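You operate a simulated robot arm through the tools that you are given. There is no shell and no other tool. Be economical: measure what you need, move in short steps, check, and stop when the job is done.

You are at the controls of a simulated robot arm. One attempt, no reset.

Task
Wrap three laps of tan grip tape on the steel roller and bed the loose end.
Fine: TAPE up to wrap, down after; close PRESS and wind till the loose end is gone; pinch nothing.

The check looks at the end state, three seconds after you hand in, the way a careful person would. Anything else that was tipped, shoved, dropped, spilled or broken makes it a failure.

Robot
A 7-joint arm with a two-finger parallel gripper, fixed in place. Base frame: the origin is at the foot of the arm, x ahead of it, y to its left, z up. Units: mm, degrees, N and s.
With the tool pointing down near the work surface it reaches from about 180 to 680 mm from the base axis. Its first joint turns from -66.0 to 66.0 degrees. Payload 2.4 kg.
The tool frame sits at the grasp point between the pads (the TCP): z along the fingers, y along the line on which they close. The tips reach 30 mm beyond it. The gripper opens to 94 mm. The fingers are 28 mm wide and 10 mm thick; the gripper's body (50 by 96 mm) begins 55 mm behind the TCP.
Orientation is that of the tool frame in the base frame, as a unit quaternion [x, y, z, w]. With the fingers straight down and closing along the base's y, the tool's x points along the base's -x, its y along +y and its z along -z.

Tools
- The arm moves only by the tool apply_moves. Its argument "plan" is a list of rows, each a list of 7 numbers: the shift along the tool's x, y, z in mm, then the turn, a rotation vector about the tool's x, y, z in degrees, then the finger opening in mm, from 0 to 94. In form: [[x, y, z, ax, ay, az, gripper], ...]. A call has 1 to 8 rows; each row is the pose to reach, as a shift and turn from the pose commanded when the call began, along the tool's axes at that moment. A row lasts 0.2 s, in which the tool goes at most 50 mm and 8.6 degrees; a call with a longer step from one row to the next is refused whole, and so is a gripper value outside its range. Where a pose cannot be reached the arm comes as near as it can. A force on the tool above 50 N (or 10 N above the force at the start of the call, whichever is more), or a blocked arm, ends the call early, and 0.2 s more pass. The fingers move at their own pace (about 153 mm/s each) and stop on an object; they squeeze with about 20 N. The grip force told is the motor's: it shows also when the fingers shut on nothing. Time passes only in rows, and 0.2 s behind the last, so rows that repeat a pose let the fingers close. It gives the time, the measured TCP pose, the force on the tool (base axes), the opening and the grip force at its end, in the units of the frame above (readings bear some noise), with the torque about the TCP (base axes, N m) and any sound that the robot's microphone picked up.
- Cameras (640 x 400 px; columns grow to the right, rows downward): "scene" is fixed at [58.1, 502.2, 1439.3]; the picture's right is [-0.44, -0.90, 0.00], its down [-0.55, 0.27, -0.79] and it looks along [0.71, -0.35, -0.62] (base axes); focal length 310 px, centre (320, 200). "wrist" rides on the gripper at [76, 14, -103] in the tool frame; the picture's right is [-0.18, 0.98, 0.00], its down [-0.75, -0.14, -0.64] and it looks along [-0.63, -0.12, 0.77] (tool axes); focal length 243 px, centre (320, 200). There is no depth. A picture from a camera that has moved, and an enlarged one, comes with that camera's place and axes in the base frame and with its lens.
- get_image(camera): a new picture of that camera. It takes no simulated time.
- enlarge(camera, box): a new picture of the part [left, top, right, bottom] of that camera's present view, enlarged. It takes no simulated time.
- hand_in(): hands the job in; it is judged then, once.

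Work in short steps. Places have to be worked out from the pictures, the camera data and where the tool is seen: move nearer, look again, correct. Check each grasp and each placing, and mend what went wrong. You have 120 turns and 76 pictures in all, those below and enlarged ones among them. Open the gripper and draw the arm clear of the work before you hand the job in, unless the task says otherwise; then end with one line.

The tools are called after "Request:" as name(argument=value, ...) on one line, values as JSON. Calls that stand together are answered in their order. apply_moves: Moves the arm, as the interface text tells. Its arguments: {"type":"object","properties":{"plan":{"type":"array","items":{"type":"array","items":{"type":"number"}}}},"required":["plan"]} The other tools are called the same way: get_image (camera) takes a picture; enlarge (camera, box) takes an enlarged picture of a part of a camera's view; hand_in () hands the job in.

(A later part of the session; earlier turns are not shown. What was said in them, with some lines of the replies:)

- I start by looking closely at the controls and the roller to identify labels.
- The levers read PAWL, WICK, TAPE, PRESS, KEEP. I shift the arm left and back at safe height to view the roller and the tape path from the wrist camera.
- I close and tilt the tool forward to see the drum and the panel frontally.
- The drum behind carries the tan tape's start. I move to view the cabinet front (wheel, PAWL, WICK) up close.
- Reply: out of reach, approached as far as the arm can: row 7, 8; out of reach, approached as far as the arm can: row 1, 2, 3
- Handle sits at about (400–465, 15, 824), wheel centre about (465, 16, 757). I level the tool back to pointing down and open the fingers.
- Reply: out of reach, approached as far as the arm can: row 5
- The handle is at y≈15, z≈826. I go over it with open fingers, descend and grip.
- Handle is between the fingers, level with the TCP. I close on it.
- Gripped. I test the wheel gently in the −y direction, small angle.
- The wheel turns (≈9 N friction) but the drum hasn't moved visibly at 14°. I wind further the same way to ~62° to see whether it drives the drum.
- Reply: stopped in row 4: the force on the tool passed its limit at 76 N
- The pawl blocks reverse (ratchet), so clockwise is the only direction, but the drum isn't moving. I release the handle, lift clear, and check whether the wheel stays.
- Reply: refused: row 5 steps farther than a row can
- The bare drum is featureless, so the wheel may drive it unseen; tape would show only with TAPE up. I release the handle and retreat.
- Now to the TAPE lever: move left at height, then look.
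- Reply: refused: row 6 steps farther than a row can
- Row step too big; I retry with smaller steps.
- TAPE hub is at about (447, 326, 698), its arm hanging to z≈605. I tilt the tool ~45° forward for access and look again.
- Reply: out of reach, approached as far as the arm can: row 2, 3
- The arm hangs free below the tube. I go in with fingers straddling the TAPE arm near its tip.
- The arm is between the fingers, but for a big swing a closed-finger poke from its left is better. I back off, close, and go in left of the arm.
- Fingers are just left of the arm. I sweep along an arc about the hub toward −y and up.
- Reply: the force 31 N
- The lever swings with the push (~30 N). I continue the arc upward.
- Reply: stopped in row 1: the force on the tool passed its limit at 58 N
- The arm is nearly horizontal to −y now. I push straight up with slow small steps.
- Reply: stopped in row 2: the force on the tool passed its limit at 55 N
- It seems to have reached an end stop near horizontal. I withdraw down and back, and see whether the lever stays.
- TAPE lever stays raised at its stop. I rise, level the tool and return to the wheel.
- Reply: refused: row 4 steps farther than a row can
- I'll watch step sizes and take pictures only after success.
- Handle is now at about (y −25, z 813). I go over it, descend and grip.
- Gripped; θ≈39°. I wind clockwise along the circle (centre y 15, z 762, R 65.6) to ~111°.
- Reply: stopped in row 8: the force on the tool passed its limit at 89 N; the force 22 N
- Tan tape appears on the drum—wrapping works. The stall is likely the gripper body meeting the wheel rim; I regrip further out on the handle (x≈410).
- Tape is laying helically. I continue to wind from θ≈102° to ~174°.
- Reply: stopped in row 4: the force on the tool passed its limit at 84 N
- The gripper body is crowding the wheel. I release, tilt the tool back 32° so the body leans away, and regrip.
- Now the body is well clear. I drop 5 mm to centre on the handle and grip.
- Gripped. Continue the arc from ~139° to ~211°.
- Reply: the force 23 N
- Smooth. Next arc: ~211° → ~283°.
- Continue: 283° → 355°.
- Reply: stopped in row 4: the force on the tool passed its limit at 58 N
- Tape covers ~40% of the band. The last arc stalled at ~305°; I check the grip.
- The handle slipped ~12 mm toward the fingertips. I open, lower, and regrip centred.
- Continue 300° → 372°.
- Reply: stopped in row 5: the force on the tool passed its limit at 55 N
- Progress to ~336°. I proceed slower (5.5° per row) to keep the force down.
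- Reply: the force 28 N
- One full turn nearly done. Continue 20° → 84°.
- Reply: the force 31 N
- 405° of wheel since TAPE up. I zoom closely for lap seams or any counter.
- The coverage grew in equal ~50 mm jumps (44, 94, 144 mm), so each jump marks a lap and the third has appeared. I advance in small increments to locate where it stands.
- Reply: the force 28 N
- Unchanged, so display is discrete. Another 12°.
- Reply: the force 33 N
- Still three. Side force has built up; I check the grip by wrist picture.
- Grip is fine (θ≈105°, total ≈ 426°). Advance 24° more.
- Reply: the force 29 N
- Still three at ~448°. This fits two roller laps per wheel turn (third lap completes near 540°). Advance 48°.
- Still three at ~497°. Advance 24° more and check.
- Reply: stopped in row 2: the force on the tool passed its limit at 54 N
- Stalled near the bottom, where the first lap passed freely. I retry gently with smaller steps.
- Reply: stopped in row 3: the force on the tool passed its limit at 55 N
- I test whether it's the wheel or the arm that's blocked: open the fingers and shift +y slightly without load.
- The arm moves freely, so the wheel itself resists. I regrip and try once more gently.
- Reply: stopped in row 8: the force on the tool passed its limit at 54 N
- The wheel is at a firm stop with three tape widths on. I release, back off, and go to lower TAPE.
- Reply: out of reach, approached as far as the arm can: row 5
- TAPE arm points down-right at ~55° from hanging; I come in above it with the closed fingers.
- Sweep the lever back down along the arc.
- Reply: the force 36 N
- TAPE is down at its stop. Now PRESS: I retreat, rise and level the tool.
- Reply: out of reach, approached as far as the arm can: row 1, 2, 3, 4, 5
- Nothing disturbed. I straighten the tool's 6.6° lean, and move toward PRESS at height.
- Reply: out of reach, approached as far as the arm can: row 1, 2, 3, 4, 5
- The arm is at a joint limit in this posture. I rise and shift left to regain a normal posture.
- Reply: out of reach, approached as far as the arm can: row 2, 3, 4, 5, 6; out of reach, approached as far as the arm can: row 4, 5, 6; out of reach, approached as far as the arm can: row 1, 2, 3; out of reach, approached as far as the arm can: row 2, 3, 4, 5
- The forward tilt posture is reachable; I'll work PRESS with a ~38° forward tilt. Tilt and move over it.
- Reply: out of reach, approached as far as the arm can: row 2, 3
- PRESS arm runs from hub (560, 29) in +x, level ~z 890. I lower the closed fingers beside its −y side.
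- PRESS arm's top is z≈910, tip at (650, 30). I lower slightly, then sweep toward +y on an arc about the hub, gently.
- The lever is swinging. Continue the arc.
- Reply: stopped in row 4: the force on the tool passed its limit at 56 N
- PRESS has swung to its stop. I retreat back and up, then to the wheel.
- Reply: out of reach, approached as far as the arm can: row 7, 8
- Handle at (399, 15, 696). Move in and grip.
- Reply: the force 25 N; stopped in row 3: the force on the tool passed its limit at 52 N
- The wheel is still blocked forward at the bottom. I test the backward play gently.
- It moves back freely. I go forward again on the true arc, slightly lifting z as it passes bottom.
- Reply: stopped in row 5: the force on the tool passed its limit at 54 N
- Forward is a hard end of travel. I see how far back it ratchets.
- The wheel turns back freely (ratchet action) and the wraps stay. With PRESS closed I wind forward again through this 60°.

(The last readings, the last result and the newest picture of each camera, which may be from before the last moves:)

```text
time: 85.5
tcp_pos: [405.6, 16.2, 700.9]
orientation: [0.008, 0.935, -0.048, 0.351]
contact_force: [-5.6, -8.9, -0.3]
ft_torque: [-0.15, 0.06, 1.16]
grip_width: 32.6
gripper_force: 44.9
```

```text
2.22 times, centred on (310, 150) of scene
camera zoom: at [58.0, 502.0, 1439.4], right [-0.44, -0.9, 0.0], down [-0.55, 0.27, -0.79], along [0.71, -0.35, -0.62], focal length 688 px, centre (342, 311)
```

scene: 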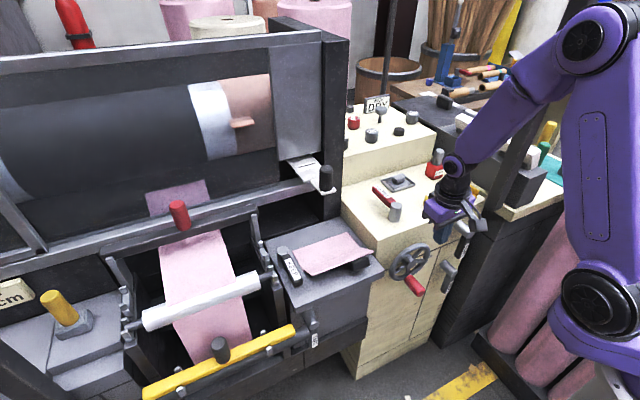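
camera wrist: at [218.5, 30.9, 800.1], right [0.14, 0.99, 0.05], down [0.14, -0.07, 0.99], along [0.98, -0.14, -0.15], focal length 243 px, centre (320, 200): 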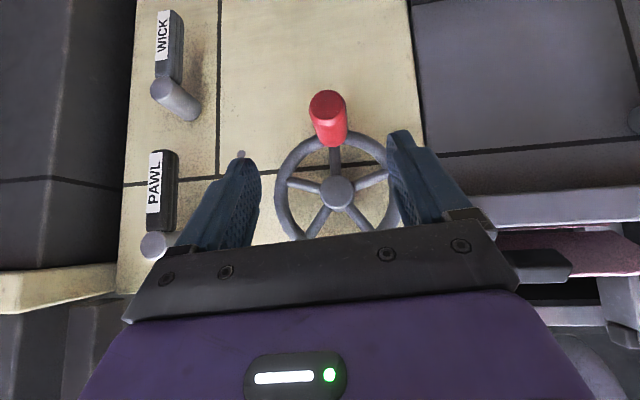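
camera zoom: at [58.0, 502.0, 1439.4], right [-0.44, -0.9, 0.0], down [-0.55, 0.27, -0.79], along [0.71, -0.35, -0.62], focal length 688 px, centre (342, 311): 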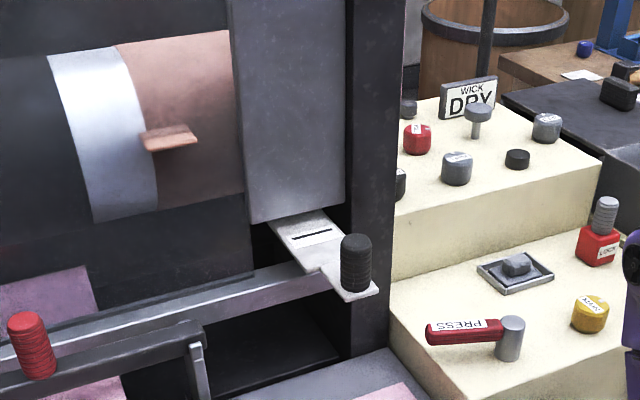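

The loose end still shows after 60°. More winding is needed; I take a longer back stroke.

Request:
apply_moves(plan=[[-1, -9.5, -1.1, 0, 0, 0, 10], [-2.8, -20, -3.2, 0, 0, 0, 10], [-5.8, -30, -6.7, 0, 0, 0, 10], [-10, -39, -11.5, 0, 0, 0, 10], [-15.1, -46.8, -17.4, 0, 0, 0, 10], [-21, -53.1, -24.2, 0, 0, 0, 10], [-27.6, -57.7, -31.7, 0, 0, 0, 10], [-34.4, -60.5, -39.6, 0, 0, 0, 10]])

```text
time: 87.3
tcp_pos: [402.0, -42.0, 756.7]
orientation: [0.014, 0.936, -0.052, 0.349]
contact_force: [-6.0, -2.4, -9.1]
ft_torque: [-0.13, -0.04, 1.13]
grip_width: 32.4
gripper_force: 44.9
```

Request:
apply_moves(plan=[[-7.2, -1, -8.3, 0, 0, 0, 10], [-14.4, 0, -16.6, 0, 0, 0, 10], [-21.3, 2.8, -24.5, 0, 0, 0, 10], [-27.9, 7.4, -32.1, 0, 0, 0, 10], [-33.8, 13.7, -38.9, 0, 0, 0, 10], [-38.9, 21.5, -44.8, 0, 0, 0, 10], [-43, 30.5, -49.5, 0, 0, 0, 10], [-46.1, 40.5, -53, 0, 0, 0, 10]])

Request:
enlarge(camera="scene", box=[180, 60, 440, 240])

```text
time: 88.4
tcp_pos: [402.0, -40.3, 802.5]
orientation: [0.027, 0.933, -0.064, 0.353]
contact_force: [-7.1, -16.2, 11.9]
ft_torque: [-0.4, 0.22, 0.23]
grip_width: 32.8
gripper_force: 20.2
stopped in row 5: the force on the tool passed its limit at 52 N (the readings are from after the stop); the commanded pose is now the measured one
```

```text
2.22 times, centred on (310, 150) of scene
camera zoom: at [57.7, 501.9, 1439.5], right [-0.44, -0.9, 0.0], down [-0.55, 0.27, -0.79], along [0.71, -0.35, -0.62], focal length 688 px, centre (342, 311)
```

zoom: 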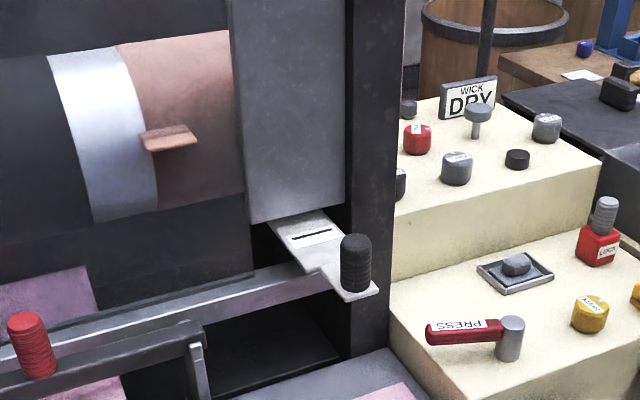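

Reverse stalled around 60°, with the handle slipped. I regrip centred, then wind forward.

Request:
apply_moves(plan=[[0, 0, 0, 0, 0, 0, 50], [5.9, 1, 6.8, 2, 0, 0, 50], [5.9, 1, 6.8, -4, 0, 0, 50], [5.9, 1, 6.8, -4, 0, 0, 20], [5.9, 1, 6.8, -4, 0, 0, 10], [5.9, 1, 6.8, -4, 0, 0, 10]])

```text
time: 89.8
tcp_pos: [402.5, -41.7, 793.4]
orientation: [0.015, 0.935, -0.033, 0.352]
contact_force: [-6.1, -36.2, -0.2]
ft_torque: [-1.06, -0.09, 1.16]
grip_width: 32.2
gripper_force: 44.5
```

Wind forward from ~60° to ~140°.

Request:
apply_moves(plan=[[6.6, -7.6, 7.6, 0, 0, 0, 10], [13.4, -10.4, 15.5, 0, 0, 0, 10], [20.7, -11.4, 23.8, 0, 0, 0, 10], [27.9, -10.4, 32.1, 0, 0, 0, 10], [34.8, -7.6, 40, 0, 0, 0, 10], [41.3, -3, 47.6, 0, 0, 0, 10], [47.2, 3.3, 54.4, 0, 0, 0, 10], [52.3, 11, 60.2, 0, 0, 0, 10]])

```text
time: 91.6
tcp_pos: [402.8, -28.8, 713.2]
orientation: [0.009, 0.935, -0.025, 0.353]
contact_force: [-5.7, 12.7, 32.1]
ft_torque: [0.52, -0.26, 0.7]
grip_width: 31.9
gripper_force: 45.2
```

Request:
apply_moves(plan=[[4.1, 9, 4.8, 0, 0, 0, 10], [7.2, 19, 8.2, 0, 0, 0, 10], [9, 29.5, 10.3, 0, 0, 0, 10], [9.6, 40.5, 11.1, 0, 0, 0, 10], [9.3, 47, 10.7, 0, 0, 0, 10]])

Request:
enlarge(camera="scene", box=[200, 75, 280, 160])

```text
time: 92.8
tcp_pos: [406.2, 15.2, 697.2]
orientation: [0.011, 0.936, -0.029, 0.35]
contact_force: [0.0, -17.6, -18.6]
ft_torque: [-0.07, -0.58, 1.22]
grip_width: 32.3
gripper_force: 45.3
```

```text
4.71 times, centred on (240, 118) of scene
camera zoom: at [58.3, 501.9, 1439.5], right [-0.44, -0.9, 0.0], down [-0.55, 0.27, -0.79], along [0.71, -0.35, -0.62], focal length 1458 px, centre (696, 588)
```

zoom: 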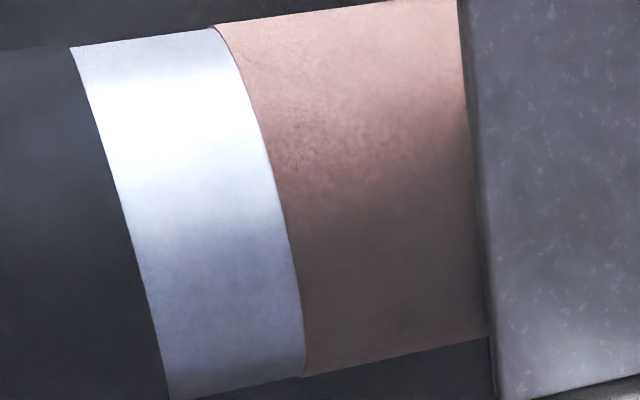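

The loose end is gone and three tape widths are on. I release the handle and draw the arm clear.

Request:
apply_moves(plan=[[0, 0, 0, 0, 0, 0, 50], [0, 0, 0, 0, 0, 0, 80], [0, 0, -35, 0, 0, 0, 80], [0, 0, -75, 0, 0, 0, 80], [-10, 5, -115, 0, 0, 0, 80], [-40, 10, -145, 0, 0, 0, 80]])

Request:
get_image(camera="scene")

```text
time: 94.4
tcp_pos: [351.7, 82.7, 831.0]
orientation: [-0.072, 0.933, 0.004, 0.352]
contact_force: [0.9, 0.7, 0.5]
ft_torque: [-0.02, 0.01, -0.01]
grip_width: 80.0
gripper_force: 0.1
out of reach, approached as far as the arm can: row 5
stopped in row 6: the arm was blocked; the commanded pose is now the measured one
```

```text
1 pictures are left
```

scene: 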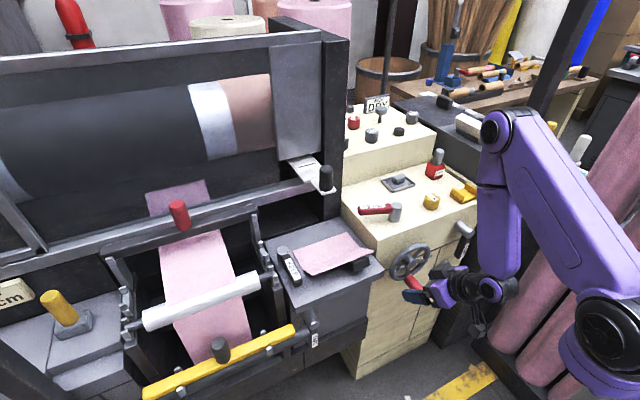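

All levers look right and nothing else is disturbed. I draw the arm a bit further clear.

Request:
apply_moves(plan=[[-15, 15, -20, 0, 0, 0, 80], [-30, 35, -40, 0, 0, 0, 80], [-45, 60, -60, 0, 0, 0, 80], [-45, 60, -60, 0, 0, 0, 80]])

```text
time: 95.4
tcp_pos: [383.0, 145.4, 885.1]
orientation: [-0.071, 0.934, 0.003, 0.351]
contact_force: [-0.5, -0.7, -0.1]
ft_torque: [0.03, -0.02, -0.02]
grip_width: 79.8
gripper_force: 0.1
out of reach, approached as far as the arm can: row 1, 2, 3, 4
```

The arm is free in the air with no contact and the gripper open, so I hand in.

Request:
hand_in()

```text
The job is handed in.
```

I handed in the job with three widths of tan tape showing on the steel roller and the loose end bedded. TAPE is down, PRESS is closed and the arm is clear. I inferred the lap count from the tape coverage, so the third lap could be slightly short or over, because the wheel hit a hard stop before I could pin it down.
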